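You operate a simulated robot arm through the tools that you are given. There is no shell and no other tool. Be economical: measure what you need, move in short steps, check, and stop when the job is done.

You run a simulated robot arm. Do the job below in one go: nothing can be reset, and whatever is moved stays where it is left.

## Task
Put the purple jug of cleaner away and close the child latch.
Fine: it goes on the stock cupboard's upper shelf, door shut; leave the orange jug where it stands; spill nothing. Set down upright: purple jug. Where these are worked on the way, their far stop is far enough and under half their travel is too little: child latch.

It is judged by the outcome, as a careful person would: the job done as asked, and still so three seconds after it is handed in. It fails if anything else is knocked over, pushed out of place, dropped, spilled or broken.

## Robot
A 6-joint arm with a two-finger parallel gripper on a trunk, on a base that drives. Base frame: it is fixed to the floor where the robot stands at the start and does not move with it; the origin is under the middle of the robot, x ahead of it, y to its left, z up. Lengths are in mm, angles in rad, forces in N, time in s.
With the tool pointing down near the work surface it reaches from about 140 to 840 mm from the robot's upright axis, wherever it stands. Its first joint turns from -2.897 to 2.897 rad. Places, roughly: child latch [500, 0, 1000]; stock cupboard door [500, -100, 1300]; upper shelf of the stock cupboard [800, -100, 1300]. Payload 3.91 kg.
The tool frame sits at the grasp point between the pads (the TCP): z along the fingers, y along the line on which they close. The tips reach 30 mm beyond it. The gripper opens to 110 mm. The fingers are 20 mm wide and 10 mm thick; the gripper's body (48 by 112 mm) begins 55 mm behind the TCP.
Orientation is that of the tool frame in the base frame, as [roll, pitch, yaw] about the fixed x, y, z axes, in that order (R = Rz(yaw) Ry(pitch) Rx(roll)). With the fingers straight down and closing along the base's y, the tool's x points along the base's -x, its y along +y and its z along -z.

## Interface
- The arm moves only by the tool drive_tool. Its argument "motion" is a list of rows, each an object (a shift or turn left out is 0, a gripper value left out holds the last) with "translation": the shift along the base's x, y, z in mm, a list of three; "delta_rot": the turn, a rotation vector about the base's x, y, z in rad, a list of three. In form: [{"translation": [x, y, z], "delta_rot": [ax, ay, az]}, ...]. A call has 1 to 12 rows; each row is the pose to reach, as a shift and turn from the pose commanded when the call began. "grip" is the opening, from 0 (shut) to 1 (fully open), set as the call begins (left out, the last holds). Each row takes 0.2 s and may step no farther than 50 mm and 0.15 rad from the row before; otherwise, or with a gripper value out of range, the whole call is refused. Where a pose cannot be reached the arm comes as near as it can. A force on the tool above 90 N (or 10 N above the force at the start of the call, whichever is more), or a blocked arm, ends the call early, and 0.2 s more pass. Each finger travels about 108 mm/s and halts on what it meets, pressing with about 29 N; the grip force reading is that of the motor and also rises with nothing between the fingers. The clock runs only during rows and for 0.2 s after the last one: add rows that repeat a pose to give the fingers time. The reply holds the time, the measured pose of the TCP, the force on the tool along the base axes, the opening and the grip force, in the units named above and with some noise, with the torque about the TCP (base axes, N m) and any sound that the robot's microphone picked up.
- Cameras (640 x 400 px; columns grow to the right, rows downward): "scene" is now at [-85.7, -20.7, 1527.9]; the picture's right is [-0.16, -0.99, 0.00], its down [-0.50, 0.08, -0.86] and it looks along [0.85, -0.14, -0.51] (base axes); focal length 246 px, centre (320, 200). "wrist" rides on the gripper at [77, 7, -115] in the tool frame; the picture's right is [-0.09, 1.00, 0.00], its down [-0.80, -0.07, -0.59] and it looks along [-0.59, -0.05, 0.80] (tool axes); focal length 270 px, centre (320, 200). There is no depth. A picture from a camera that has moved, and an enlarged one, comes with that camera's place and axes in the base frame and with its lens. The place of the scene camera against the robot may be out by one fixed shift of up to 18 mm in any direction.
- grab_frame(camera): a new picture of that camera. No time passes.
- raise_lower(by): slides the trunk up (or, below 0, down) by that many mm; the arm and the scene camera ride with it, the base frame stays. It gives what a move gives, with no picture.
- base_move(legs): drives the robot by 1 to 6 legs, each [ahead, left, turn to the left] in mm, mm and rad, along the robot's own axes; the way and the turn of a leg run together, so that a leg with both is an arc; at most 1500 mm and 3.142 rad a leg. The arm and the cameras ride along, it lands a little off, and it stops where it bumps. It gives what a move gives.
- pan_tilt(pan, tilt): turns the head with the scene camera to pan (to the left, within 1.501 rad either way) and tilt (down, from -0.506 to 1.204), counted from straight ahead of the robot. It gives what a move gives.
- close_up(camera, box): a new picture of the part [left, top, right, bottom] of that camera's present view, enlarged. No time passes.
- finish_job(): hands the job in; it is judged then, once.

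Work in short steps. Places have to be worked out from the pictures, the camera data and where the tool is seen: move nearer, look again, correct. Check each grasp and each placing, and mend what went wrong. You have 120 turns and 98 pictures in all, those below and enlarged ones among them. Open the gripper and draw the arm clear of the work before you hand the job in, unless the task says otherwise; then end with one line.

The tools are called after "Call:" by a JSON object that holds its "name" and its "arguments". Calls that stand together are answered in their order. drive_tool: Moves the arm, as the interface text tells. Its arguments: {"type":"object","properties":{"motion":{"type":"array","items":{"type":"object","properties":{"translation":{"type":"array","items":{"type":"number"}},"delta_rot":{"type":"array","items":{"type":"number"}}}}},"grip":{"type":"number"}},"required":["motion"]} The other tools are called the same way: raise_lower (by) slides the trunk up or down; base_move (legs) drives the base; pan_tilt (pan, tilt) turns the head that bears the scene camera; grab_frame (camera) takes a picture; close_up (camera, box) takes an enlarged picture of a part of a camera's view; finish_job () hands the job in.

At the start:

```text
clock: 0.0
tool_pos: [420.4, 127.3, 999.4]
ee_rot: [-3.141, 0.001, -3.141]
force: [0.1, -0.8, 0.9]
moment: [-0.01, 0.01, 0.02]
opening: 109.9
grasp_force: 0.0
trunk travel left (down, up): [-450.0, 90.0]
robot x, y, heading: [0.9, 1.6, -0.0]
head pan, tilt: [-0.159, 0.536]
```

scene: 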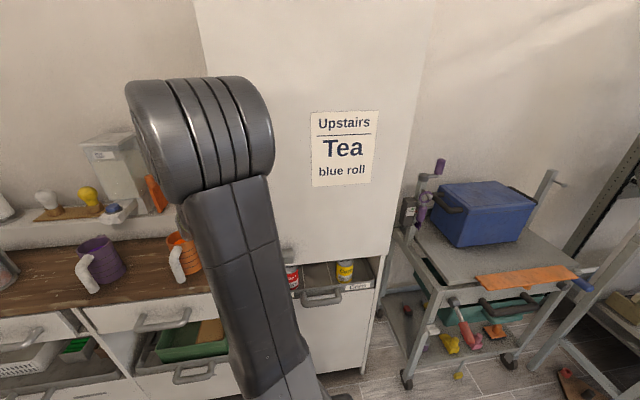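
wrist: 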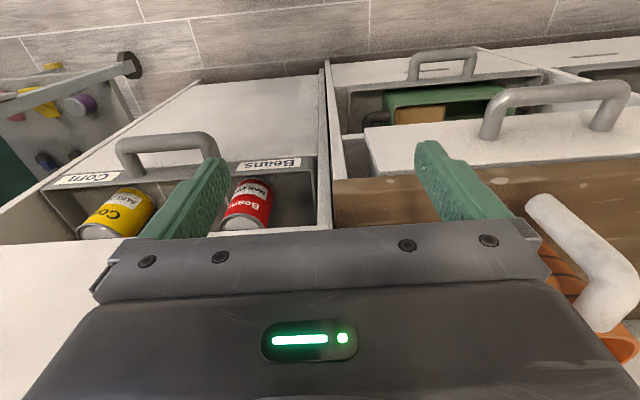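

I see a purple jug on the left worktop with a pale handle, an orange jug next to it, and a tall cupboard ahead; the arm blocks part of the door. I enlarge the views of the jugs and cupboard first.

Call:
{"name": "close_up", "arguments": {"camera": "scene", "box": [0, 100, 240, 330]}}

Call:
{"name": "close_up", "arguments": {"camera": "scene", "box": [180, 0, 440, 330]}}

```text
1.74 times, centred on (120, 215) of scene
camera zoom: at [-85.7, -20.7, 1527.9], right [-0.16, -0.99, 0.0], down [-0.5, 0.08, -0.86], along [0.85, -0.14, -0.51], focal length 427 px, centre (668, 174)
```

zoom: 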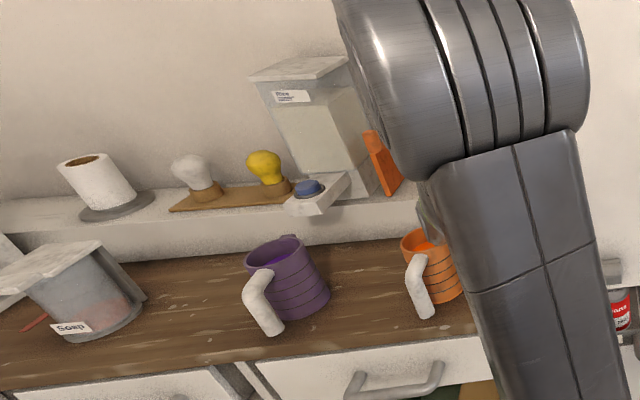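

```text
1.21 times, centred on (310, 165) of scene
camera zoom: at [-85.7, -20.7, 1527.9], right [-0.16, -0.99, 0.0], down [-0.5, 0.08, -0.86], along [0.85, -0.14, -0.51], focal length 298 px, centre (332, 242)
```

zoom: 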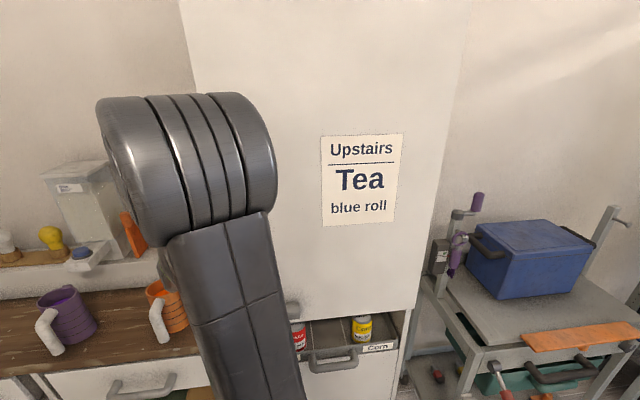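

The arm hides the latch, so I draw it back and to the left to open the view of the cupboard's lower left area.

Call:
{"name": "drive_tool", "arguments": {"motion": [{"translation": [-40, 0, 25]}, {"translation": [-80, 20, 50]}, {"translation": [-110, 60, 60]}, {"translation": [-130, 105, 60]}, {"translation": [-150, 150, 60]}, {"translation": [-170, 195, 60]}, {"translation": [-190, 240, 60]}]}}

Call:
{"name": "grab_frame", "arguments": {"camera": "scene"}}

```text
refused: row 2 steps farther than a row can; nothing moved
```

```text
93 pictures are left
camera scene: at [-85.7, -20.7, 1527.9], right [-0.16, -0.99, 0.0], down [-0.5, 0.08, -0.86], along [0.85, -0.14, -0.51], focal length 246 px, centre (320, 200)
```

scene: 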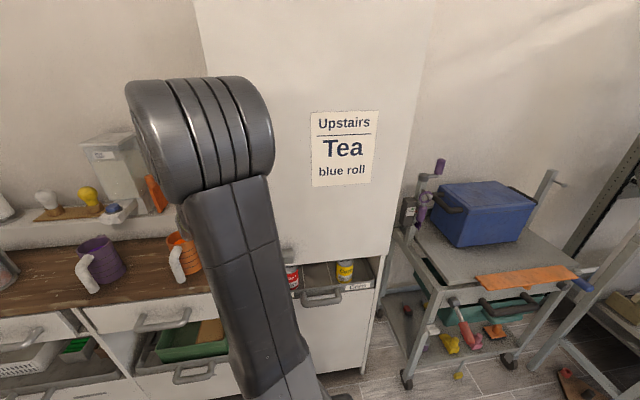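

The second row was slightly too long; I repeat with shorter steps.

Call:
{"name": "drive_tool", "arguments": {"motion": [{"translation": [-35, 0, 20]}, {"translation": [-70, 10, 40]}, {"translation": [-95, 45, 50]}, {"translation": [-115, 85, 55]}, {"translation": [-130, 130, 55]}, {"translation": [-145, 175, 55]}, {"translation": [-160, 220, 55]}]}}

Call:
{"name": "grab_frame", "arguments": {"camera": "scene"}}

```text
clock: 1.6
tool_pos: [258.3, 347.0, 1055.6]
ee_rot: [-3.141, 0.0, 3.141]
force: [1.2, 0.2, -0.2]
moment: [0.04, 0.01, -0.03]
opening: 110.1
grasp_force: 0.1
trunk travel left (down, up): [-450.0, 90.0]
robot x, y, heading: [-0.3, 2.2, 0.004]
head pan, tilt: [-0.159, 0.536]
```

```text
92 pictures are left
camera scene: at [-85.9, -20.0, 1527.9], right [-0.16, -0.99, 0.0], down [-0.5, 0.08, -0.86], along [0.85, -0.14, -0.51], focal length 246 px, centre (320, 200)
```

scene: 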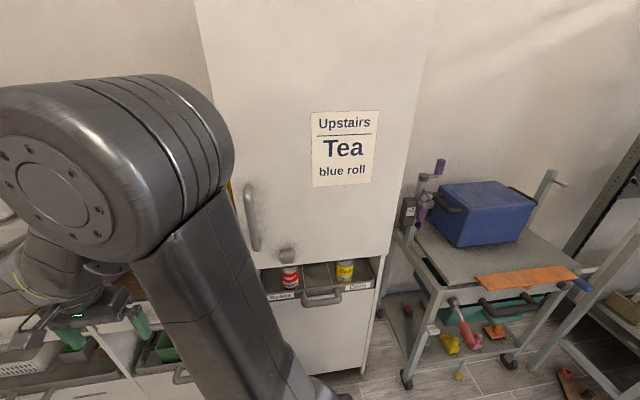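

Now the door's vertical handle and a small latch beneath it show. I enlarge them.

Call:
{"name": "close_up", "arguments": {"camera": "scene", "box": [220, 160, 316, 280]}}

Call:
{"name": "close_up", "arguments": {"camera": "scene", "box": [180, 0, 440, 300]}}

```text
3.33 times, centred on (268, 220) of scene
camera zoom: at [-85.9, -20.0, 1527.9], right [-0.16, -0.99, 0.0], down [-0.5, 0.08, -0.86], along [0.85, -0.14, -0.51], focal length 819 px, centre (493, 133)
```

zoom: 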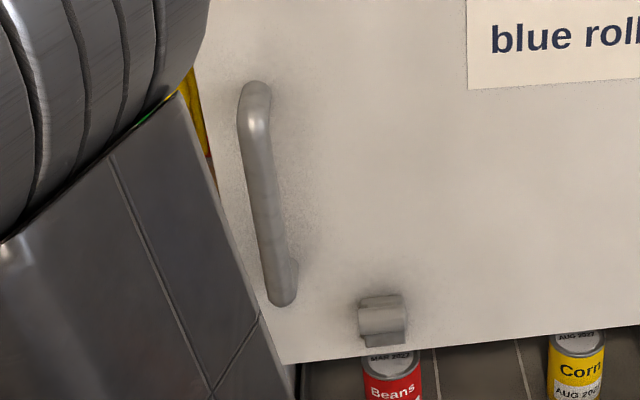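

```text
1.33 times, centred on (310, 150) of scene
camera zoom: at [-85.9, -20.0, 1527.9], right [-0.16, -0.99, 0.0], down [-0.5, 0.08, -0.86], along [0.85, -0.14, -0.51], focal length 328 px, centre (333, 267)
```

zoom: 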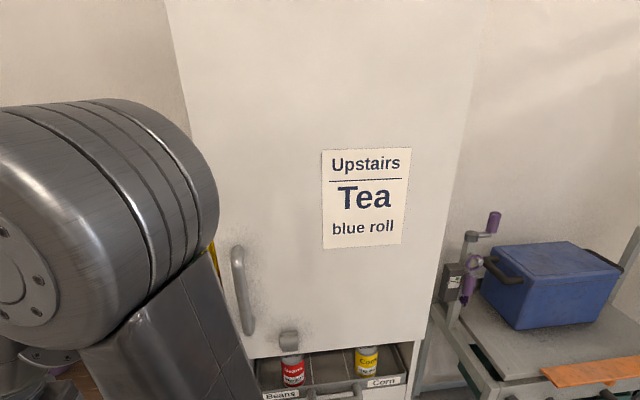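

The latch is a small block near (500,-12,985), the handle runs vertically at y≈70, z 1057–1250, and the hinge looks to be on the right. I back the base up 200 mm for room to level the tool.

Call:
{"name": "base_move", "arguments": {"legs": [[-200, 0, 0]]}}

Call:
{"name": "grab_frame", "arguments": {"camera": "scene"}}

```text
clock: 3.2
tool_pos: [64.4, 345.0, 1057.3]
ee_rot: [3.141, 0.0, 3.139]
force: [-0.4, -0.1, 0.1]
moment: [-0.02, 0.03, 0.0]
opening: 109.8
grasp_force: 0.0
trunk travel left (down, up): [-450.0, 90.0]
robot x, y, heading: [-197.3, 4.4, -0.006]
head pan, tilt: [-0.159, 0.536]
```

```text
89 pictures are left
camera scene: at [-283.6, -19.9, 1527.9], right [-0.16, -0.99, 0.0], down [-0.5, 0.08, -0.86], along [0.85, -0.14, -0.51], focal length 246 px, centre (320, 200)
```

scene: 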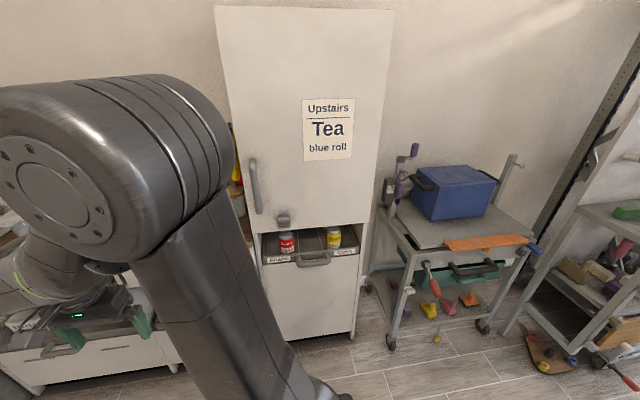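

Latch triangulates to about (496, -5, 989). I level the tool to point at the cupboard, at roughly (200, 0, 1000), for a close look with the wrist camera.

Call:
{"name": "drive_tool", "arguments": {"motion": [{"translation": [12, -32, 0], "delta_rot": [0, -0.143, 0]}, {"translation": [24, -64, 0], "delta_rot": [0, -0.286, 0]}, {"translation": [36, -96, 0], "delta_rot": [0, -0.429, 0]}, {"translation": [48, -128, 0], "delta_rot": [0, -0.571, 0]}, {"translation": [60, -160, 0], "delta_rot": [0, -0.714, 0]}, {"translation": [72, -192, 0], "delta_rot": [0, -0.857, 0]}, {"translation": [84, -224, -5], "delta_rot": [0, -1.0, 0]}, {"translation": [96, -256, -15], "delta_rot": [0, -1.143, 0]}, {"translation": [108, -288, -25], "delta_rot": [0, -1.286, 0]}, {"translation": [120, -320, -35], "delta_rot": [0, -1.428, 0]}, {"translation": [136, -345, -45], "delta_rot": [0, -1.571, 0]}]}}

Call:
{"name": "grab_frame", "arguments": {"camera": "wrist"}}

Call:
{"name": "grab_frame", "arguments": {"camera": "scene"}}

```text
clock: 5.6
tool_pos: [220.5, 100.4, 1100.9]
ee_rot: [-2.034, 1.519, -2.047]
force: [1.1, 0.1, -0.4]
moment: [-0.03, 0.01, 0.01]
opening: 110.2
grasp_force: 0.1
out of reach, approached as far as the arm can: row 9, 10, 11
trunk travel left (down, up): [-450.0, 90.0]
robot x, y, heading: [-195.3, -1.2, -0.002]
head pan, tilt: [-0.159, 0.536]
```

```text
88 pictures are left
camera wrist: at [104.3, 104.6, 1026.0], right [0.02, 1.0, 0.04], down [-0.58, -0.03, 0.82], along [0.82, -0.04, 0.58], focal length 270 px, centre (320, 200)
```

wrist: 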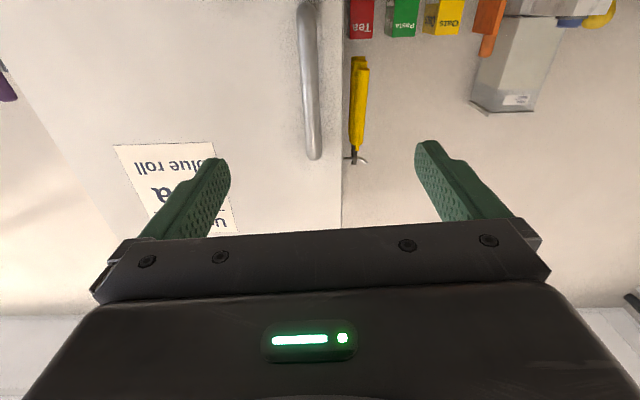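

```text
87 pictures are left
camera scene: at [-279.4, -19.1, 1528.1], right [-0.16, -0.99, 0.0], down [-0.51, 0.08, -0.86], along [0.85, -0.14, -0.51], focal length 246 px, centre (320, 200)
```

scene: 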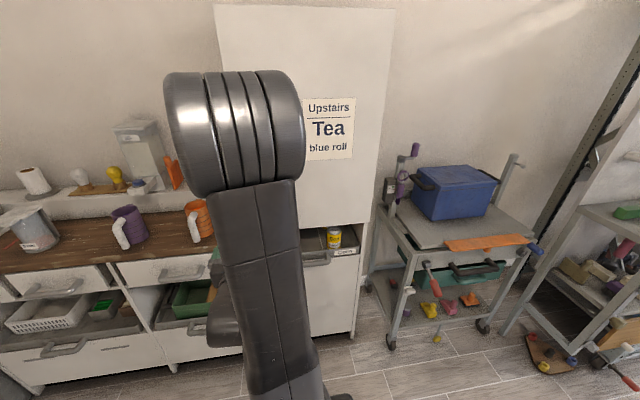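

The level pose needs more radius; I move forward to about (320, 0, 1000) with the tool level.

Call:
{"name": "drive_tool", "arguments": {"motion": [{"translation": [40, 0, 0]}, {"translation": [75, -30, -10], "delta_rot": [0, -0.03, 0]}, {"translation": [100, -60, -35], "delta_rot": [0, -0.05, 0]}, {"translation": [100, -80, -70], "delta_rot": [0, -0.05, 0]}, {"translation": [100, -100, -100], "delta_rot": [0, -0.05, 0]}]}}

Call:
{"name": "grab_frame", "arguments": {"camera": "wrist"}}

```text
clock: 6.8
tool_pos: [310.0, 112.9, 1050.6]
ee_rot: [-1.464, 1.499, -1.509]
force: [0.0, -0.3, 0.0]
moment: [0.0, 0.02, 0.01]
opening: 109.9
grasp_force: 0.0
out of reach, approached as far as the arm can: row 1, 2, 3, 4, 5
trunk travel left (down, up): [-450.0, 90.0]
robot x, y, heading: [-195.0, 4.8, -0.006]
head pan, tilt: [-0.159, 0.536]
```

```text
86 pictures are left
camera wrist: at [195.8, 117.9, 972.2], right [0.04, 1.0, 0.01], down [-0.6, 0.01, 0.8], along [0.8, -0.04, 0.6], focal length 270 px, centre (320, 200)
```

wrist: 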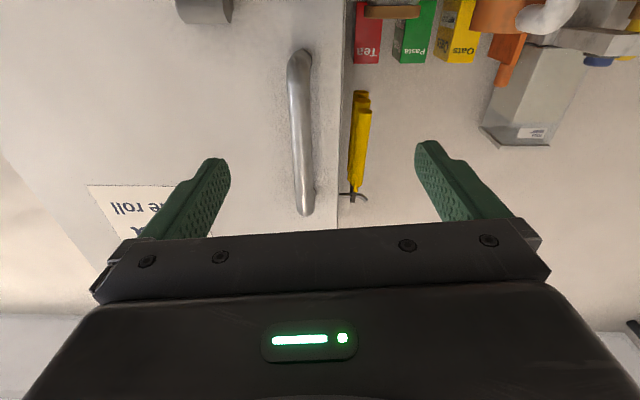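

The arm stalls near y=113; I try a small pure shift forward and right to learn where the limit lies.

Call:
{"name": "drive_tool", "arguments": {"motion": [{"translation": [30, -30, 0]}, {"translation": [50, -60, 0]}, {"translation": [50, -60, 0]}]}}

```text
clock: 7.6
tool_pos: [343.3, 122.5, 1057.4]
ee_rot: [-1.31, 1.519, -1.344]
force: [0.8, 0.0, -0.1]
moment: [0.0, 0.03, -0.04]
opening: 110.0
grasp_force: 0.1
out of reach, approached as far as the arm can: row 1, 2, 3
trunk travel left (down, up): [-450.0, 90.0]
robot x, y, heading: [-198.0, 1.6, -0.004]
head pan, tilt: [-0.159, 0.536]
```

The wrist seems limited when bent level while the forearm points down, so lowering the trunk should help. I back up 150 mm first to clear the open drawer, then lower 300 mm.

Call:
{"name": "base_move", "arguments": {"legs": [[-150, 0, 0]]}}

Call:
{"name": "raise_lower", "arguments": {"by": -300}}

Call:
{"name": "drive_tool", "arguments": {"motion": [{"translation": [0, -10, 45]}, {"translation": [0, -20, 90]}, {"translation": [0, -40, 130]}, {"translation": [0, -60, 170]}, {"translation": [0, -80, 205]}, {"translation": [0, -100, 230]}]}}

Call:
{"name": "grab_frame", "arguments": {"camera": "scene"}}

Call:
{"name": "grab_frame", "arguments": {"camera": "wrist"}}

```text
clock: 8.9
tool_pos: [195.5, 123.2, 1056.8]
ee_rot: [-1.296, 1.521, -1.329]
force: [-0.5, 0.8, 1.0]
moment: [0.0, 0.03, 0.0]
opening: 109.9
grasp_force: 0.1
trunk travel left (down, up): [-450.0, 90.0]
robot x, y, heading: [-341.3, 0.9, -0.002]
head pan, tilt: [-0.159, 0.536]
```

```text
clock: 11.9
tool_pos: [196.4, 124.1, 757.3]
ee_rot: [-1.305, 1.518, -1.339]
force: [-0.6, -0.4, 0.7]
moment: [0.01, -0.01, 0.02]
opening: 110.1
grasp_force: 0.0
trunk travel left (down, up): [-150.0, 390.0]
robot x, y, heading: [-344.8, -0.6, -0.002]
head pan, tilt: [-0.159, 0.536]
```

```text
clock: 13.3
tool_pos: [195.5, 72.3, 974.0]
ee_rot: [-1.439, 1.522, -1.5]
force: [0.3, -0.5, -1.2]
moment: [-0.01, -0.03, 0.01]
opening: 110.1
grasp_force: 0.1
out of reach, approached as far as the arm can: row 1, 2, 3, 4, 5, 6
trunk travel left (down, up): [-150.0, 390.0]
robot x, y, heading: [-339.4, 0.7, -0.002]
head pan, tilt: [-0.159, 0.536]
```

```text
85 pictures are left
camera scene: at [-429.8, -19.4, 1227.9], right [-0.16, -0.99, 0.0], down [-0.5, 0.08, -0.86], along [0.85, -0.14, -0.51], focal length 246 px, centre (320, 200)
```

scene: 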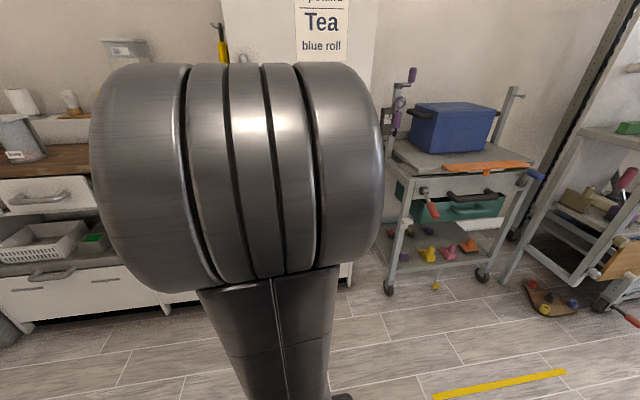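

```text
84 pictures are left
camera wrist: at [82.9, 81.3, 895.3], right [0.06, 1.0, 0.04], down [-0.6, 0.0, 0.8], along [0.8, -0.07, 0.6], focal length 270 px, centre (320, 200)
```

wrist: 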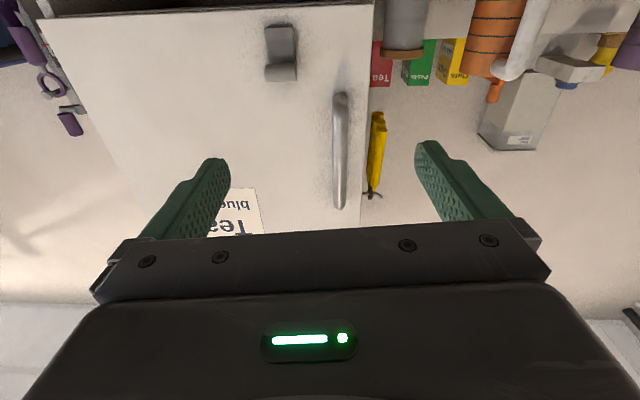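

The latch is now in the wrist view; I enlarge it.

Call:
{"name": "close_up", "arguments": {"camera": "wrist", "box": [220, 0, 380, 100]}}

```text
4.00 times, centred on (300, 50) of wrist
camera zoom: at [82.9, 81.3, 895.3], right [0.06, 1.0, 0.04], down [-0.6, 0.0, 0.8], along [0.8, -0.07, 0.6], focal length 1081 px, centre (400, 800)
```

zoom: 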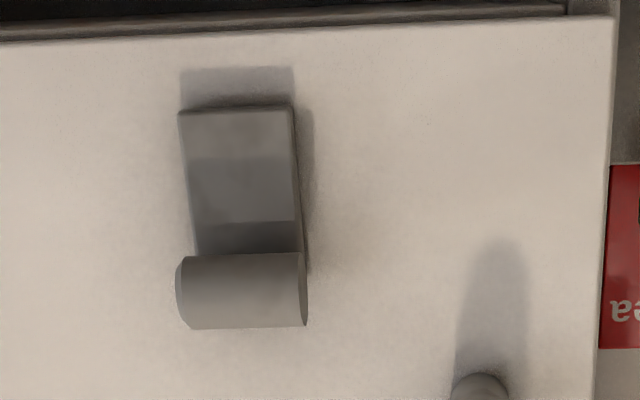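

The latch shows a horizontal barrel at its top with a flap hanging below it; the wrist views put the door face nearer x≈535. I move the tool forward and to the left for an oblique view.

Call:
{"name": "drive_tool", "arguments": {"motion": [{"translation": [40, 0, -10]}, {"translation": [80, 10, -20]}, {"translation": [120, 20, -30]}, {"translation": [150, 30, -40]}, {"translation": [150, 30, -70]}]}}

Call:
{"name": "grab_frame", "arguments": {"camera": "wrist"}}

```text
clock: 14.5
tool_pos: [346.7, 105.5, 909.4]
ee_rot: [-1.335, 1.523, -1.378]
force: [0.6, 0.4, 0.1]
moment: [-0.03, 0.01, 0.0]
opening: 109.7
grasp_force: 0.1
out of reach, approached as far as the arm can: row 1, 2, 3, 5
trunk travel left (down, up): [-150.0, 390.0]
robot x, y, heading: [-345.7, -1.1, -0.003]
head pan, tilt: [-0.159, 0.536]
```

```text
82 pictures are left
camera wrist: at [232.5, 113.5, 830.1], right [0.04, 1.0, 0.04], down [-0.6, -0.01, 0.8], along [0.8, -0.06, 0.6], focal length 270 px, centre (320, 200)
```

wrist: 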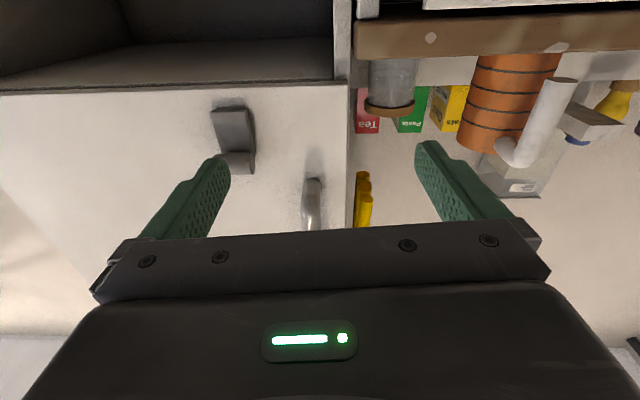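

The latch shows just left of the left finger; I enlarge it.

Call:
{"name": "close_up", "arguments": {"camera": "wrist", "box": [190, 80, 350, 180]}}

```text
4.00 times, centred on (270, 130) of wrist
camera zoom: at [232.5, 113.5, 830.1], right [0.04, 1.0, 0.04], down [-0.6, -0.01, 0.8], along [0.8, -0.06, 0.6], focal length 1081 px, centre (520, 480)
```

zoom: 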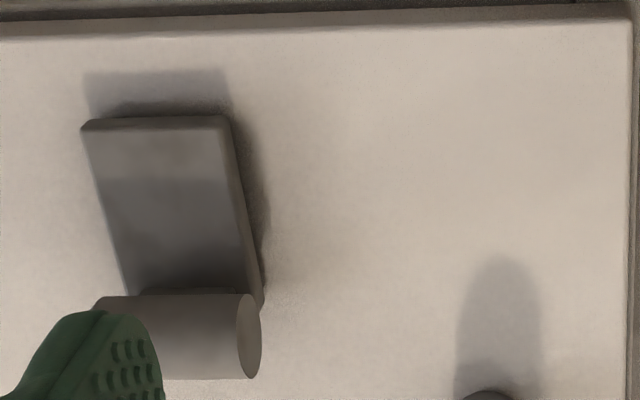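

The latch looks like a sliding plate with a horizontal grip bar near its top; its plate doesn't cross the door edge, so it may be open now. I move to a pre-grasp before the door handle and look.

Call:
{"name": "drive_tool", "arguments": {"motion": [{"translation": [0, -5, 45]}, {"translation": [0, -10, 90]}, {"translation": [0, -15, 135]}, {"translation": [0, -20, 180]}, {"translation": [0, -22, 220]}]}}

Call:
{"name": "grab_frame", "arguments": {"camera": "wrist"}}

Call:
{"name": "grab_frame", "arguments": {"camera": "scene"}}

```text
clock: 15.7
tool_pos: [344.3, 82.8, 1128.7]
ee_rot: [-1.302, 1.523, -1.337]
force: [0.1, -0.5, -0.3]
moment: [0.02, 0.02, 0.01]
opening: 109.8
grasp_force: 0.1
trunk travel left (down, up): [-150.0, 390.0]
robot x, y, heading: [-343.7, 1.1, -0.001]
head pan, tilt: [-0.159, 0.536]
```

```text
80 pictures are left
camera wrist: at [231.4, 89.8, 1049.8], right [0.03, 1.0, 0.04], down [-0.61, -0.01, 0.8], along [0.79, -0.05, 0.6], focal length 270 px, centre (320, 200)
```

wrist: 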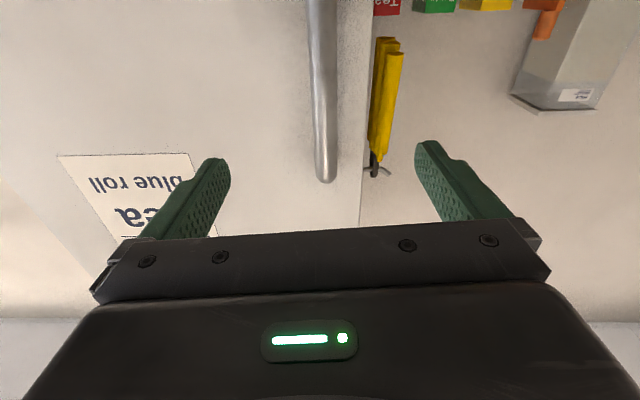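

```text
79 pictures are left
camera scene: at [-430.0, -19.6, 1227.9], right [-0.16, -0.99, 0.0], down [-0.5, 0.08, -0.86], along [0.85, -0.14, -0.51], focal length 246 px, centre (320, 200)
```

scene: 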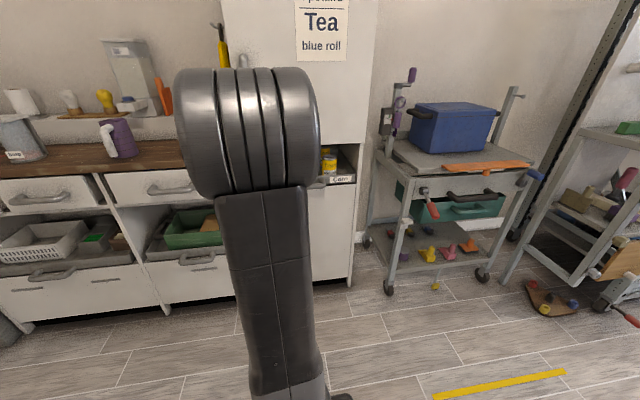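

The handle stands centred between the fingers at y≈80, spanning z≈1010–1217. I advance 120 mm and check.

Call:
{"name": "drive_tool", "arguments": {"motion": [{"translation": [40, 0, 0]}, {"translation": [80, 0, 0]}, {"translation": [120, 0, 0]}]}}

Call:
{"name": "grab_frame", "arguments": {"camera": "wrist"}}

```text
clock: 16.5
tool_pos: [465.0, 83.8, 1129.6]
ee_rot: [-1.306, 1.521, -1.34]
force: [0.6, -0.3, 0.4]
moment: [-0.03, 0.02, 0.0]
opening: 110.1
grasp_force: 0.0
trunk travel left (down, up): [-150.0, 390.0]
robot x, y, heading: [-345.5, -0.6, -0.005]
head pan, tilt: [-0.159, 0.536]
```

```text
78 pictures are left
camera wrist: at [351.3, 89.4, 1049.9], right [0.03, 1.0, 0.04], down [-0.61, -0.01, 0.8], along [0.8, -0.05, 0.6], focal length 270 px, centre (320, 200)
```

wrist: 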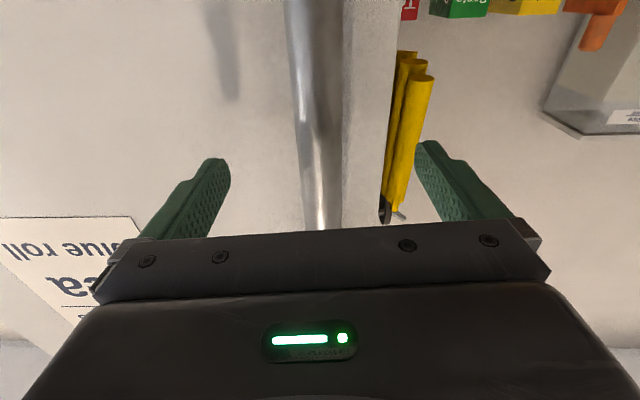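

The bar (~22 mm) is centred; I advance 25 mm and close on it.

Call:
{"name": "drive_tool", "arguments": {"motion": [{"translation": [25, -2, 0]}]}}

Call:
{"name": "drive_tool", "arguments": {"motion": [{"translation": [0, 0, 0]}, {"translation": [0, 0, 0]}, {"translation": [0, 0, 0]}], "grip": 0}}

Call:
{"name": "grab_frame", "arguments": {"camera": "wrist"}}

```text
clock: 16.9
tool_pos: [489.9, 81.7, 1130.5]
ee_rot: [-1.289, 1.52, -1.323]
force: [-0.5, -1.0, 1.0]
moment: [0.01, 0.03, 0.01]
opening: 109.7
grasp_force: 0.0
trunk travel left (down, up): [-150.0, 390.0]
robot x, y, heading: [-345.5, 2.3, -0.007]
head pan, tilt: [-0.159, 0.536]
```

```text
clock: 17.7
tool_pos: [490.3, 82.9, 1128.6]
ee_rot: [-1.302, 1.521, -1.335]
force: [2.8, 4.8, 1.4]
moment: [0.83, -0.08, 0.0]
opening: 24.3
grasp_force: 45.2
trunk travel left (down, up): [-150.0, 390.0]
robot x, y, heading: [-343.5, -0.0, -0.002]
head pan, tilt: [-0.159, 0.536]
```

```text
77 pictures are left
camera wrist: at [376.5, 88.8, 1049.4], right [0.03, 1.0, 0.04], down [-0.61, -0.01, 0.8], along [0.8, -0.05, 0.6], focal length 270 px, centre (320, 200)
```

wrist: 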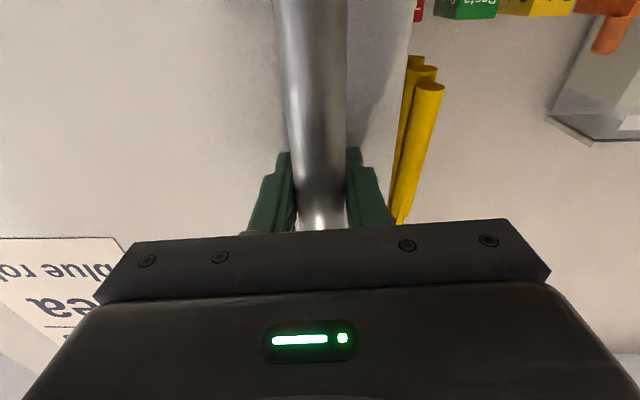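

The bar is gripped (24 mm). I pull a gentle 12 mm to see whether the door is free.

Call:
{"name": "drive_tool", "arguments": {"motion": [{"translation": [-4, 0, 0]}, {"translation": [-8, 0, 0]}, {"translation": [-12, 0, 0]}]}}

```text
clock: 18.5
tool_pos: [480.9, 82.2, 1125.4]
ee_rot: [-1.389, 1.521, -1.423]
force: [41.1, 5.5, 13.3]
moment: [0.93, -0.14, -0.02]
opening: 24.8
grasp_force: 45.2
trunk travel left (down, up): [-150.0, 390.0]
robot x, y, heading: [-342.5, -0.6, -0.005]
head pan, tilt: [-0.159, 0.536]
```

The pull meets 41 N; I look to see whether the door moved or the pads slid.

Call:
{"name": "grab_frame", "arguments": {"camera": "wrist"}}

Call:
{"name": "grab_frame", "arguments": {"camera": "scene"}}

```text
76 pictures are left
camera wrist: at [367.8, 89.0, 1046.4], right [0.03, 1.0, 0.04], down [-0.6, -0.01, 0.8], along [0.8, -0.05, 0.6], focal length 270 px, centre (320, 200)
```

wrist: 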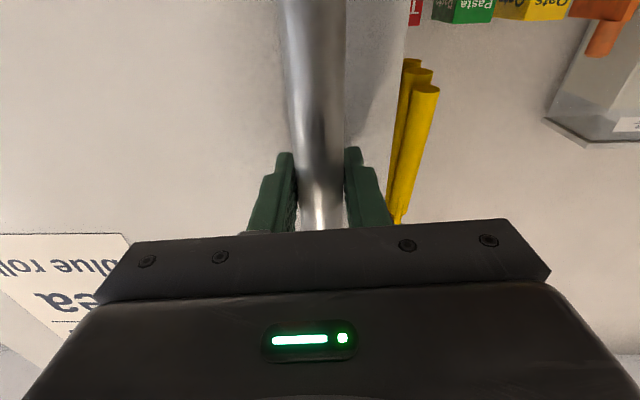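

```text
75 pictures are left
camera scene: at [-425.7, -19.0, 1228.2], right [-0.16, -0.99, 0.0], down [-0.51, 0.08, -0.86], along [0.85, -0.14, -0.51], focal length 246 px, centre (320, 200)
```

scene: 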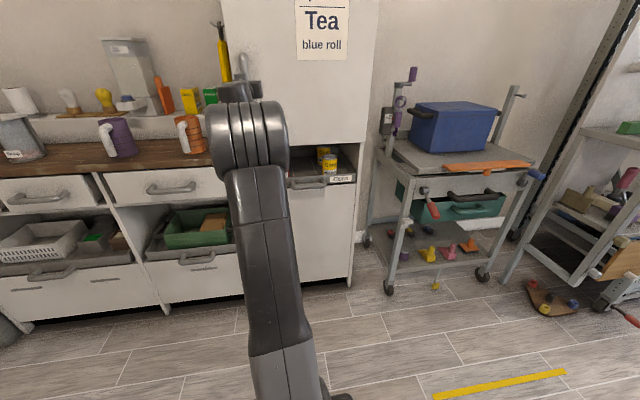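

The door did not open, so the latch is holding it. I relax the pull, open the gripper, back off, and get a better view of the latch.

Call:
{"name": "drive_tool", "arguments": {"motion": [{"translation": [8, 0, 0]}]}}

Call:
{"name": "drive_tool", "arguments": {"motion": [{"translation": [0, 0, 0]}, {"translation": [0, 0, 0]}, {"translation": [0, 0, 0]}, {"translation": [-40, 0, 0]}, {"translation": [-75, 10, -30]}, {"translation": [-75, 30, -70]}, {"translation": [-65, 45, -105]}, {"translation": [-55, 50, -125]}], "grip": 1}}

Call:
{"name": "grab_frame", "arguments": {"camera": "wrist"}}

```text
clock: 18.9
tool_pos: [482.7, 83.1, 1125.9]
ee_rot: [-1.391, 1.522, -1.427]
force: [-33.8, 1.5, -25.9]
moment: [0.99, 0.0, 0.01]
opening: 24.8
grasp_force: 45.5
trunk travel left (down, up): [-150.0, 390.0]
robot x, y, heading: [-345.2, -1.0, -0.003]
head pan, tilt: [-0.159, 0.536]
```

```text
clock: 20.7
tool_pos: [431.8, 133.7, 1002.6]
ee_rot: [-1.308, 1.52, -1.343]
force: [-0.5, 0.3, -0.2]
moment: [0.02, -0.01, -0.01]
opening: 110.1
grasp_force: 0.0
trunk travel left (down, up): [-150.0, 390.0]
robot x, y, heading: [-344.2, 2.6, -0.008]
head pan, tilt: [-0.159, 0.536]
```

```text
74 pictures are left
camera wrist: at [318.3, 139.6, 923.0], right [0.03, 1.0, 0.04], down [-0.61, -0.01, 0.8], along [0.8, -0.05, 0.6], focal length 270 px, centre (320, 200)
```

wrist: 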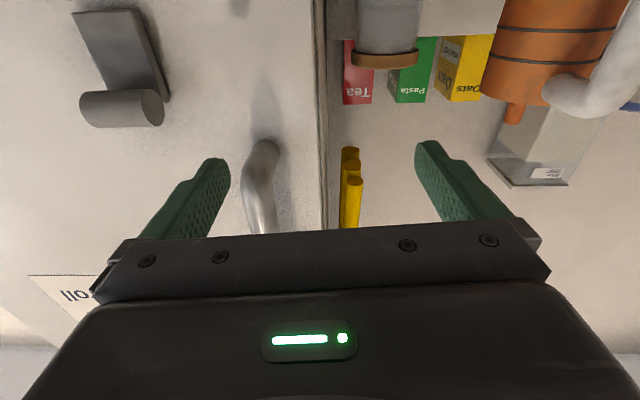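

Call:
{"name": "close_up", "arguments": {"camera": "wrist", "box": [60, 0, 220, 140]}}

```text
2.86 times, centred on (140, 70) of wrist
camera zoom: at [318.3, 139.6, 923.0], right [0.03, 1.0, 0.04], down [-0.61, -0.01, 0.8], along [0.8, -0.05, 0.6], focal length 772 px, centre (834, 571)
```

zoom: 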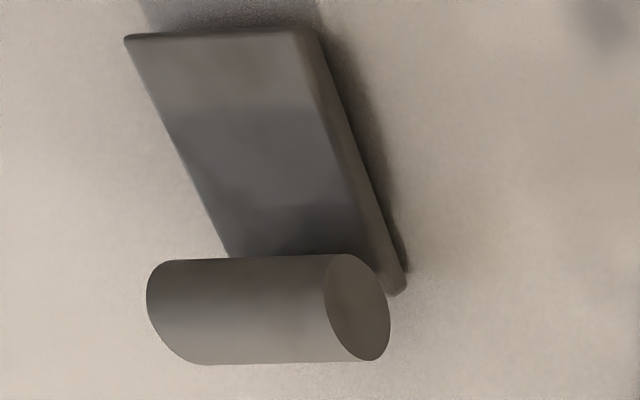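

The plate looks like a fixed track (z≈925–985) with the bar near its upper end at about (500,-5,979), so unlocking likely means sliding it down. I close the fingers and go to just above the bar.

Call:
{"name": "drive_tool", "arguments": {"motion": [{"translation": [-15, -40, 15]}, {"translation": [-10, -80, 30]}, {"translation": [0, -115, 35]}, {"translation": [0, -138, 35]}, {"translation": [0, -138, 35]}], "grip": 0}}

Call:
{"name": "grab_frame", "arguments": {"camera": "wrist"}}

```text
clock: 21.9
tool_pos: [432.9, -2.3, 1070.7]
ee_rot: [-2.422, 1.477, -2.576]
force: [0.5, -0.4, 0.2]
moment: [0.02, 0.03, 0.02]
opening: 0.3
grasp_force: 28.7
out of reach, approached as far as the arm can: row 2, 3, 4
trunk travel left (down, up): [-150.0, 390.0]
robot x, y, heading: [-342.7, 1.7, -0.011]
head pan, tilt: [-0.159, 0.536]
```

```text
72 pictures are left
camera wrist: at [314.3, 18.7, 1002.0], right [0.16, 0.99, 0.03], down [-0.53, 0.06, 0.84], along [0.83, -0.15, 0.54], focal length 270 px, centre (320, 200)
```

wrist: 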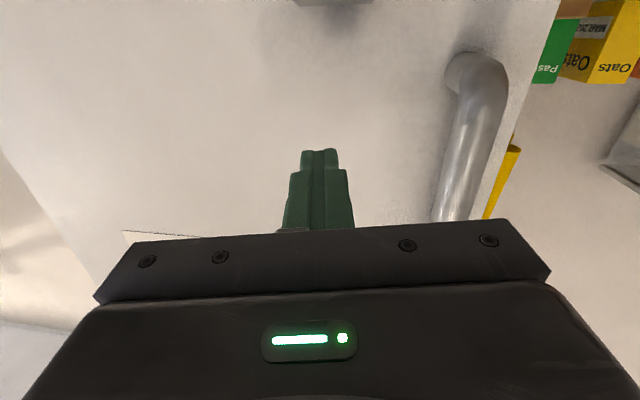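

Near the robot's own centre line the wrist tilts, as before; off to the side it was fine. I draw back, shift the base 110 mm right, and level the tool again.

Call:
{"name": "drive_tool", "arguments": {"motion": [{"translation": [-40, 0, 0]}]}}

Call:
{"name": "base_move", "arguments": {"legs": [[0, -110, 0]]}}

Call:
{"name": "drive_tool", "arguments": {"motion": [{"translation": [0, 40, -10], "delta_rot": [0, -0.03, 0.05]}, {"translation": [0, 80, -20], "delta_rot": [0, -0.07, 0.1]}, {"translation": [10, 108, -35], "delta_rot": [0, -0.07, 0.15]}, {"translation": [30, 108, -35], "delta_rot": [0, -0.07, 0.15]}]}}

Call:
{"name": "grab_frame", "arguments": {"camera": "wrist"}}

```text
clock: 22.3
tool_pos: [413.0, 18.0, 1060.8]
ee_rot: [1.96, 1.5, 1.824]
force: [1.1, 0.9, 0.3]
moment: [-0.02, -0.05, 0.0]
opening: 0.0
grasp_force: 29.4
out of reach, approached as far as the arm can: row 1
trunk travel left (down, up): [-150.0, 390.0]
robot x, y, heading: [-344.5, -3.1, -0.004]
head pan, tilt: [-0.159, 0.536]
```

```text
clock: 23.5
tool_pos: [413.6, -92.5, 1061.2]
ee_rot: [1.958, 1.497, 1.82]
force: [0.0, 0.1, 0.7]
moment: [0.01, 0.04, -0.02]
opening: 0.0
grasp_force: 29.2
trunk travel left (down, up): [-150.0, 390.0]
robot x, y, heading: [-346.6, -112.7, -0.004]
head pan, tilt: [-0.159, 0.536]
```

```text
clock: 24.5
tool_pos: [443.2, 15.7, 1025.5]
ee_rot: [1.036, 1.487, 1.05]
force: [-0.3, 0.6, 0.6]
moment: [-0.01, 0.02, 0.03]
opening: 0.0
grasp_force: 28.6
trunk travel left (down, up): [-150.0, 390.0]
robot x, y, heading: [-343.3, -112.3, 0.001]
head pan, tilt: [-0.159, 0.536]
```

```text
71 pictures are left
camera wrist: at [331.6, 26.1, 943.6], right [-0.02, 0.99, 0.16], down [-0.63, -0.14, 0.77], along [0.78, -0.08, 0.62], focal length 270 px, centre (320, 200)
```

wrist: 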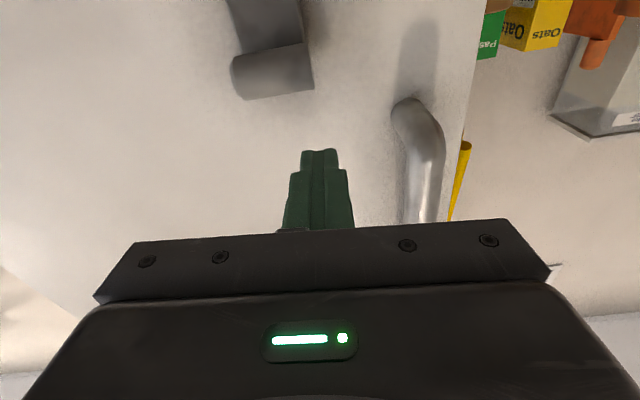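

Only a small roll remains. The bar again works out at (500,-4,980). I correct the roll and move the fingertips over the bar.

Call:
{"name": "drive_tool", "arguments": {"motion": [{"translation": [0, -10, 0], "delta_rot": [-0.08, 0.02, 0]}, {"translation": [0, -20, -8], "delta_rot": [-0.14, 0.04, 0]}, {"translation": [37, -20, -8], "delta_rot": [-0.14, 0.04, 0]}]}}

Call:
{"name": "grab_frame", "arguments": {"camera": "wrist"}}

```text
clock: 25.3
tool_pos: [478.5, -4.5, 1016.9]
ee_rot: [-1.563, 1.502, -1.544]
force: [-0.7, -0.3, 1.8]
moment: [0.03, 0.05, -0.02]
opening: 0.0
grasp_force: 29.1
trunk travel left (down, up): [-150.0, 390.0]
robot x, y, heading: [-346.1, -110.2, -0.003]
head pan, tilt: [-0.159, 0.536]
```

```text
70 pictures are left
camera wrist: at [364.9, -5.6, 939.8], right [-0.02, 1.0, 0.02], down [-0.59, -0.03, 0.8], along [0.8, 0.0, 0.59], focal length 270 px, centre (320, 200)
```

wrist: 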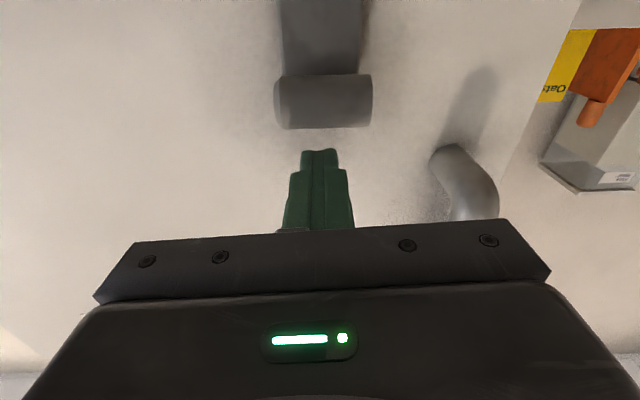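

Fingertips are right above the bar. I press down slowly, up to 45 mm.

Call:
{"name": "drive_tool", "arguments": {"motion": [{"translation": [0, 0, -8]}, {"translation": [0, 0, -16]}, {"translation": [0, 0, -22]}, {"translation": [0, 0, -28]}, {"translation": [0, 0, -34]}, {"translation": [0, 0, -40]}, {"translation": [0, 0, -46]}]}}

Call:
{"name": "grab_frame", "arguments": {"camera": "wrist"}}

```text
clock: 26.9
tool_pos: [474.0, -3.4, 987.8]
ee_rot: [-1.238, 1.503, -1.236]
force: [-19.4, -11.1, 42.3]
moment: [-0.12, -1.14, -0.13]
opening: 0.0
grasp_force: 29.2
out of reach, approached as far as the arm can: row 6, 7
trunk travel left (down, up): [-150.0, 390.0]
robot x, y, heading: [-346.7, -106.9, 0.0]
head pan, tilt: [-0.159, 0.536]
```

```text
69 pictures are left
camera wrist: at [362.1, -2.2, 908.3], right [0.0, 1.0, 0.02], down [-0.61, -0.02, 0.79], along [0.79, -0.01, 0.61], focal length 270 px, centre (320, 200)
```

wrist: 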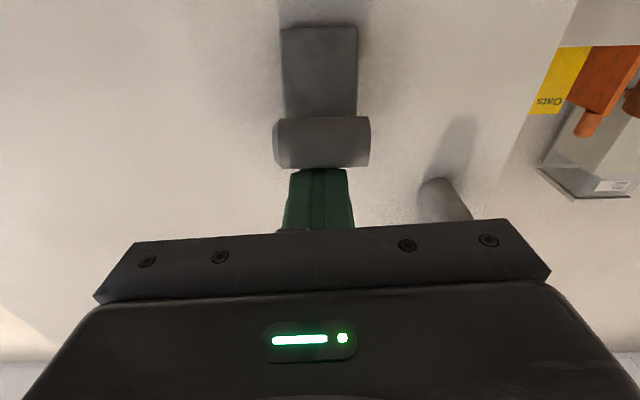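

Pressing down with 42 N does not slide the bar. I back off, lower the trunk 70 mm so the arm has more room, and set up below the bar to try upward.

Call:
{"name": "drive_tool", "arguments": {"motion": [{"translation": [0, 0, 15]}, {"translation": [-40, 0, 15]}, {"translation": [-60, 0, 15]}]}}

Call:
{"name": "raise_lower", "arguments": {"by": -90}}

Call:
{"name": "grab_frame", "arguments": {"camera": "wrist"}}

```text
clock: 27.7
tool_pos: [421.7, 2.2, 987.4]
ee_rot: [-1.662, 1.502, -1.654]
force: [0.3, 0.6, 1.0]
moment: [0.0, 0.01, 0.01]
opening: 0.0
grasp_force: 29.0
trunk travel left (down, up): [-150.0, 390.0]
robot x, y, heading: [-345.2, -105.6, -0.009]
head pan, tilt: [-0.159, 0.536]
```

```text
clock: 29.0
tool_pos: [420.7, 2.7, 899.9]
ee_rot: [-1.613, 1.504, -1.604]
force: [0.2, -0.2, 0.8]
moment: [0.02, -0.01, -0.01]
opening: 0.0
grasp_force: 29.2
trunk travel left (down, up): [-60.0, 480.0]
robot x, y, heading: [-344.1, -112.0, 0.001]
head pan, tilt: [-0.159, 0.536]
```

```text
68 pictures are left
camera wrist: at [306.4, 2.2, 822.1], right [-0.01, 1.0, 0.02], down [-0.59, -0.02, 0.81], along [0.81, -0.01, 0.59], focal length 270 px, centre (320, 200)
```

wrist: 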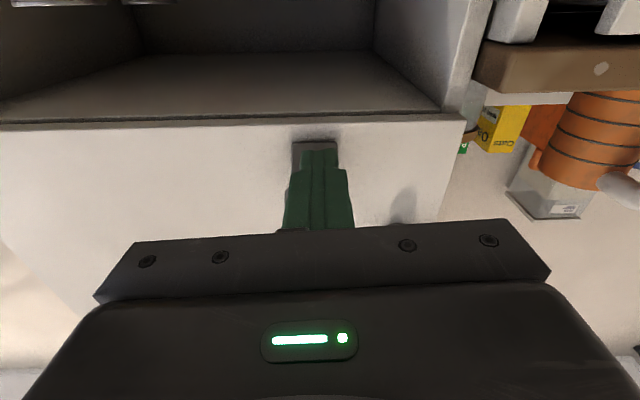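

I raise to z≈945, go forward under the bar, and check.

Call:
{"name": "drive_tool", "arguments": {"motion": [{"translation": [0, -3, 23]}, {"translation": [0, -6, 46]}, {"translation": [30, -6, 46]}, {"translation": [56, -6, 46]}]}}

Call:
{"name": "grab_frame", "arguments": {"camera": "wrist"}}

```text
clock: 30.0
tool_pos: [477.3, -4.9, 945.7]
ee_rot: [-1.629, 1.504, -1.622]
force: [-2.0, 0.4, 3.0]
moment: [0.02, 0.18, 0.01]
opening: 0.2
grasp_force: 29.3
trunk travel left (down, up): [-60.0, 480.0]
robot x, y, heading: [-344.7, -113.2, -0.006]
head pan, tilt: [-0.159, 0.536]
```

```text
67 pictures are left
camera wrist: at [362.4, -5.4, 868.9], right [-0.01, 1.0, 0.02], down [-0.59, -0.02, 0.81], along [0.81, -0.01, 0.59], focal length 270 px, centre (320, 200)
```

wrist: 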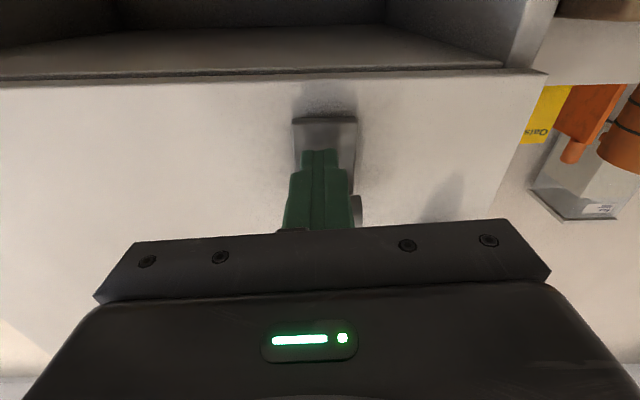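

The fingertips are under the bar with a first slight touch. I push up slowly.

Call:
{"name": "drive_tool", "arguments": {"motion": [{"translation": [0, 0, 6]}, {"translation": [0, 0, 12]}, {"translation": [0, 0, 18]}, {"translation": [0, 0, 24]}]}}

Call:
{"name": "grab_frame", "arguments": {"camera": "wrist"}}

```text
clock: 31.0
tool_pos: [481.4, -3.9, 959.2]
ee_rot: [-1.854, 1.498, -1.843]
force: [-15.8, -4.8, -42.0]
moment: [0.13, 0.56, -0.02]
opening: 0.1
grasp_force: 28.9
trunk travel left (down, up): [-60.0, 480.0]
robot x, y, heading: [-346.6, -106.6, -0.006]
head pan, tilt: [-0.159, 0.536]
```

```text
66 pictures are left
camera wrist: at [364.6, -4.5, 883.6], right [-0.01, 1.0, 0.02], down [-0.58, -0.02, 0.82], along [0.82, 0.0, 0.58], focal length 270 px, centre (320, 200)
```

wrist: 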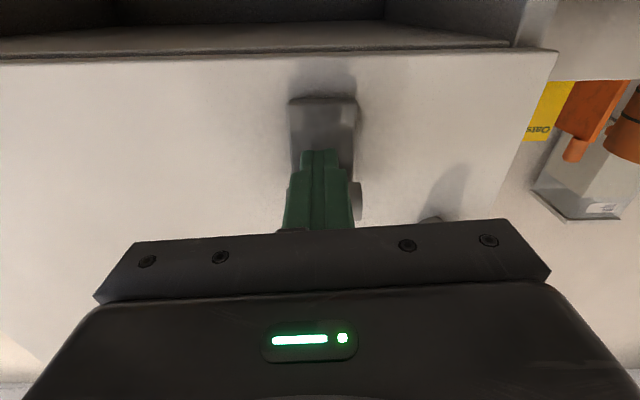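

Up doesn't move it either (42 N). I relax, back away, and view the latch with the scene camera for a stem or pivot.

Call:
{"name": "drive_tool", "arguments": {"motion": [{"translation": [-5, 0, -15]}, {"translation": [-50, 0, -15]}, {"translation": [-80, 35, -15]}, {"translation": [-100, 80, -10]}, {"translation": [-110, 125, 0]}, {"translation": [-110, 170, 0]}]}}

Call:
{"name": "grab_frame", "arguments": {"camera": "scene"}}

Call:
{"name": "grab_frame", "arguments": {"camera": "wrist"}}

```text
clock: 32.4
tool_pos: [367.8, 166.2, 972.4]
ee_rot: [-1.613, 1.501, -1.606]
force: [-1.0, -0.3, 1.1]
moment: [-0.02, 0.03, 0.03]
opening: 0.0
grasp_force: 28.7
trunk travel left (down, up): [-60.0, 480.0]
robot x, y, heading: [-342.0, -106.9, -0.003]
head pan, tilt: [-0.159, 0.536]
```

```text
65 pictures are left
camera scene: at [-430.4, -130.6, 1137.9], right [-0.16, -0.99, 0.0], down [-0.5, 0.08, -0.86], along [0.85, -0.14, -0.51], focal length 246 px, centre (320, 200)
```

scene: 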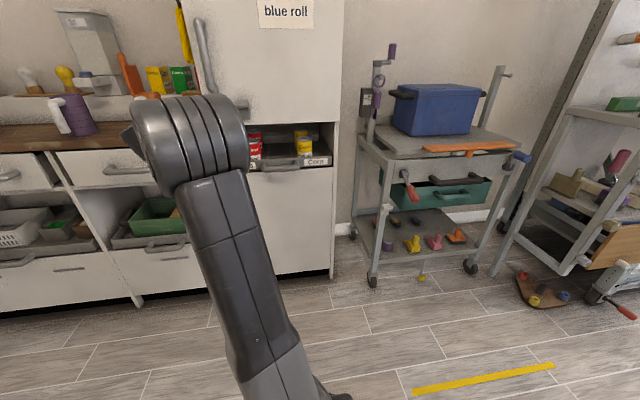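

```text
64 pictures are left
camera wrist: at [252.9, 166.5, 894.3], right [-0.01, 1.0, 0.02], down [-0.59, -0.02, 0.81], along [0.81, -0.01, 0.59], focal length 270 px, centre (320, 200)
```

wrist: 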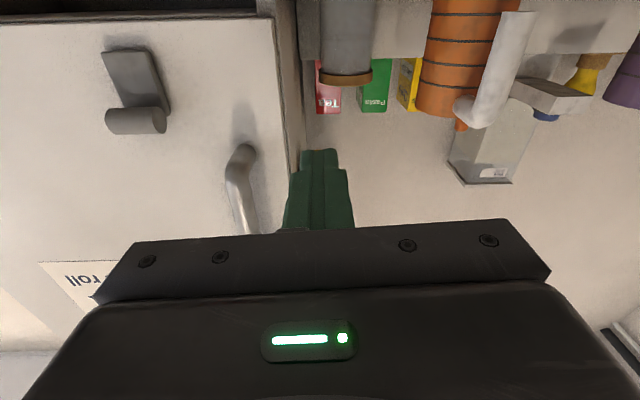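

I yaw the tool about 1 rad to the right beside the latch for a side-on wrist view.

Call:
{"name": "drive_tool", "arguments": {"motion": [{"translation": [0, 0, 0], "delta_rot": [0, 0, -0.14]}, {"translation": [0, -10, -5], "delta_rot": [0, 0, -0.28]}, {"translation": [10, -25, -10], "delta_rot": [0, 0, -0.42]}, {"translation": [20, -40, -15], "delta_rot": [0, 0, -0.56]}, {"translation": [30, -55, -15], "delta_rot": [0, 0, -0.7]}, {"translation": [40, -70, -15], "delta_rot": [0, 0, -0.84]}, {"translation": [50, -85, -15], "delta_rot": [0, 0, -0.98]}]}}

Call:
{"name": "grab_frame", "arguments": {"camera": "wrist"}}

```text
clock: 34.0
tool_pos: [418.1, 83.6, 955.0]
ee_rot: [-1.617, 1.506, -2.593]
force: [-0.5, -0.4, 0.5]
moment: [0.03, 0.05, 0.03]
opening: 0.1
grasp_force: 28.8
trunk travel left (down, up): [-60.0, 480.0]
robot x, y, heading: [-343.4, -111.1, 0.001]
head pan, tilt: [-0.159, 0.536]
```

```text
63 pictures are left
camera wrist: at [354.1, 177.8, 878.2], right [0.83, 0.56, 0.02], down [-0.35, 0.48, 0.81], along [0.44, -0.67, 0.59], focal length 270 px, centre (320, 200)
```

wrist: 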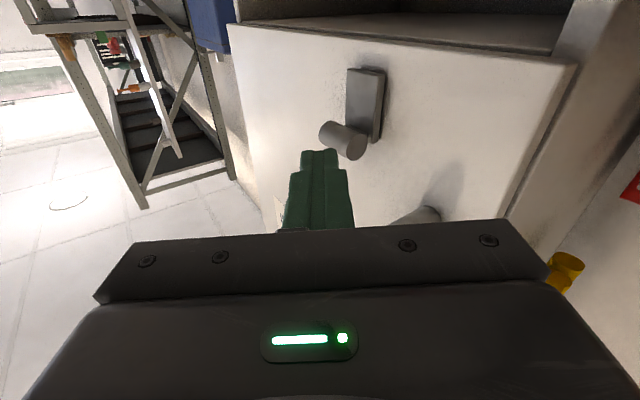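

Call:
{"name": "close_up", "arguments": {"camera": "wrist", "box": [300, 50, 420, 170]}}

```text
3.33 times, centred on (360, 110) of wrist
camera zoom: at [354.1, 177.8, 878.2], right [0.83, 0.56, 0.02], down [-0.35, 0.48, 0.81], along [0.44, -0.67, 0.59], focal length 901 px, centre (187, 500)
```

zoom: 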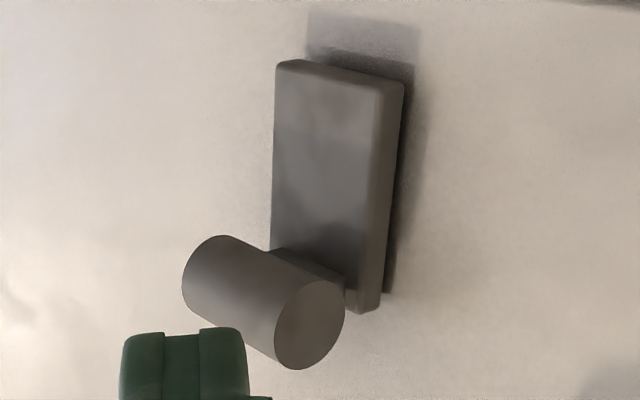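

A short neck joins the bar to the plate's upper end, so it's likely a lever swung outward by the bar. I unyaw, then roll the tool so the fingers close vertically on the bar.

Call:
{"name": "drive_tool", "arguments": {"motion": [{"translation": [-10, -10, 0], "delta_rot": [0, 0, 0.14]}, {"translation": [-20, -25, 5], "delta_rot": [0, 0, 0.28]}, {"translation": [-25, -40, 10], "delta_rot": [0, 0, 0.42]}, {"translation": [-25, -55, 15], "delta_rot": [0, 0, 0.56]}, {"translation": [-25, -70, 20], "delta_rot": [0, 0, 0.7]}, {"translation": [-25, -80, 23], "delta_rot": [0, 0, 0.84]}, {"translation": [-25, -88, 23], "delta_rot": [0, 0, 0.98]}]}}

Call:
{"name": "drive_tool", "arguments": {"motion": [{"delta_rot": [0.143, 0, 0]}, {"delta_rot": [0.286, 0, 0]}, {"delta_rot": [0.429, 0, 0]}, {"delta_rot": [0.571, 0, 0]}, {"delta_rot": [0.714, 0, 0]}, {"delta_rot": [0.857, 0, 0]}, {"delta_rot": [1.0, 0, 0]}, {"delta_rot": [1.143, 0, 0]}, {"delta_rot": [1.286, 0, 0]}, {"delta_rot": [1.428, 0, 0]}, {"delta_rot": [1.571, 0, 0]}], "grip": 0.6}}

Call:
{"name": "grab_frame", "arguments": {"camera": "wrist"}}

```text
clock: 35.6
tool_pos: [392.5, -7.3, 977.4]
ee_rot: [-1.65, 1.502, -1.646]
force: [-0.2, 0.3, -0.3]
moment: [0.01, -0.02, -0.06]
opening: 0.1
grasp_force: 28.9
trunk travel left (down, up): [-60.0, 480.0]
robot x, y, heading: [-344.2, -110.7, -0.002]
head pan, tilt: [-0.159, 0.536]
```

```text
clock: 38.0
tool_pos: [418.1, -3.5, 1048.1]
ee_rot: [1.61, 0.071, 1.578]
force: [-0.4, -0.3, -0.6]
moment: [0.01, -0.01, 0.01]
opening: 66.1
grasp_force: 0.0
out of reach, approached as far as the arm can: row 4, 5, 6, 7, 8, 9, 10, 11
trunk travel left (down, up): [-60.0, 480.0]
robot x, y, heading: [-338.9, -115.3, -0.001]
head pan, tilt: [-0.159, 0.536]
```

```text
61 pictures are left
camera wrist: at [303.6, 71.0, 1054.1], right [0.04, -0.02, 1.0], down [-0.59, -0.81, 0.01], along [0.81, -0.59, -0.04], focal length 270 px, centre (320, 200)
```

wrist: 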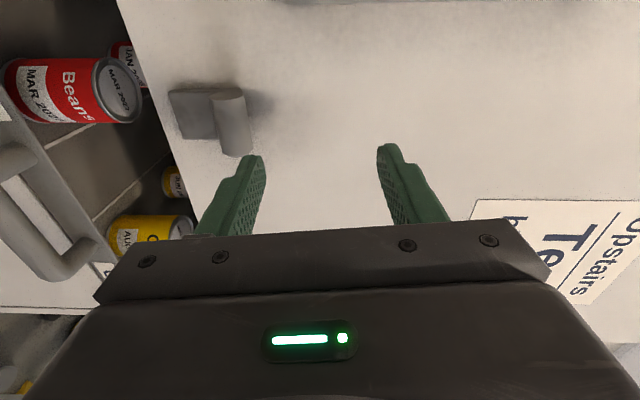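

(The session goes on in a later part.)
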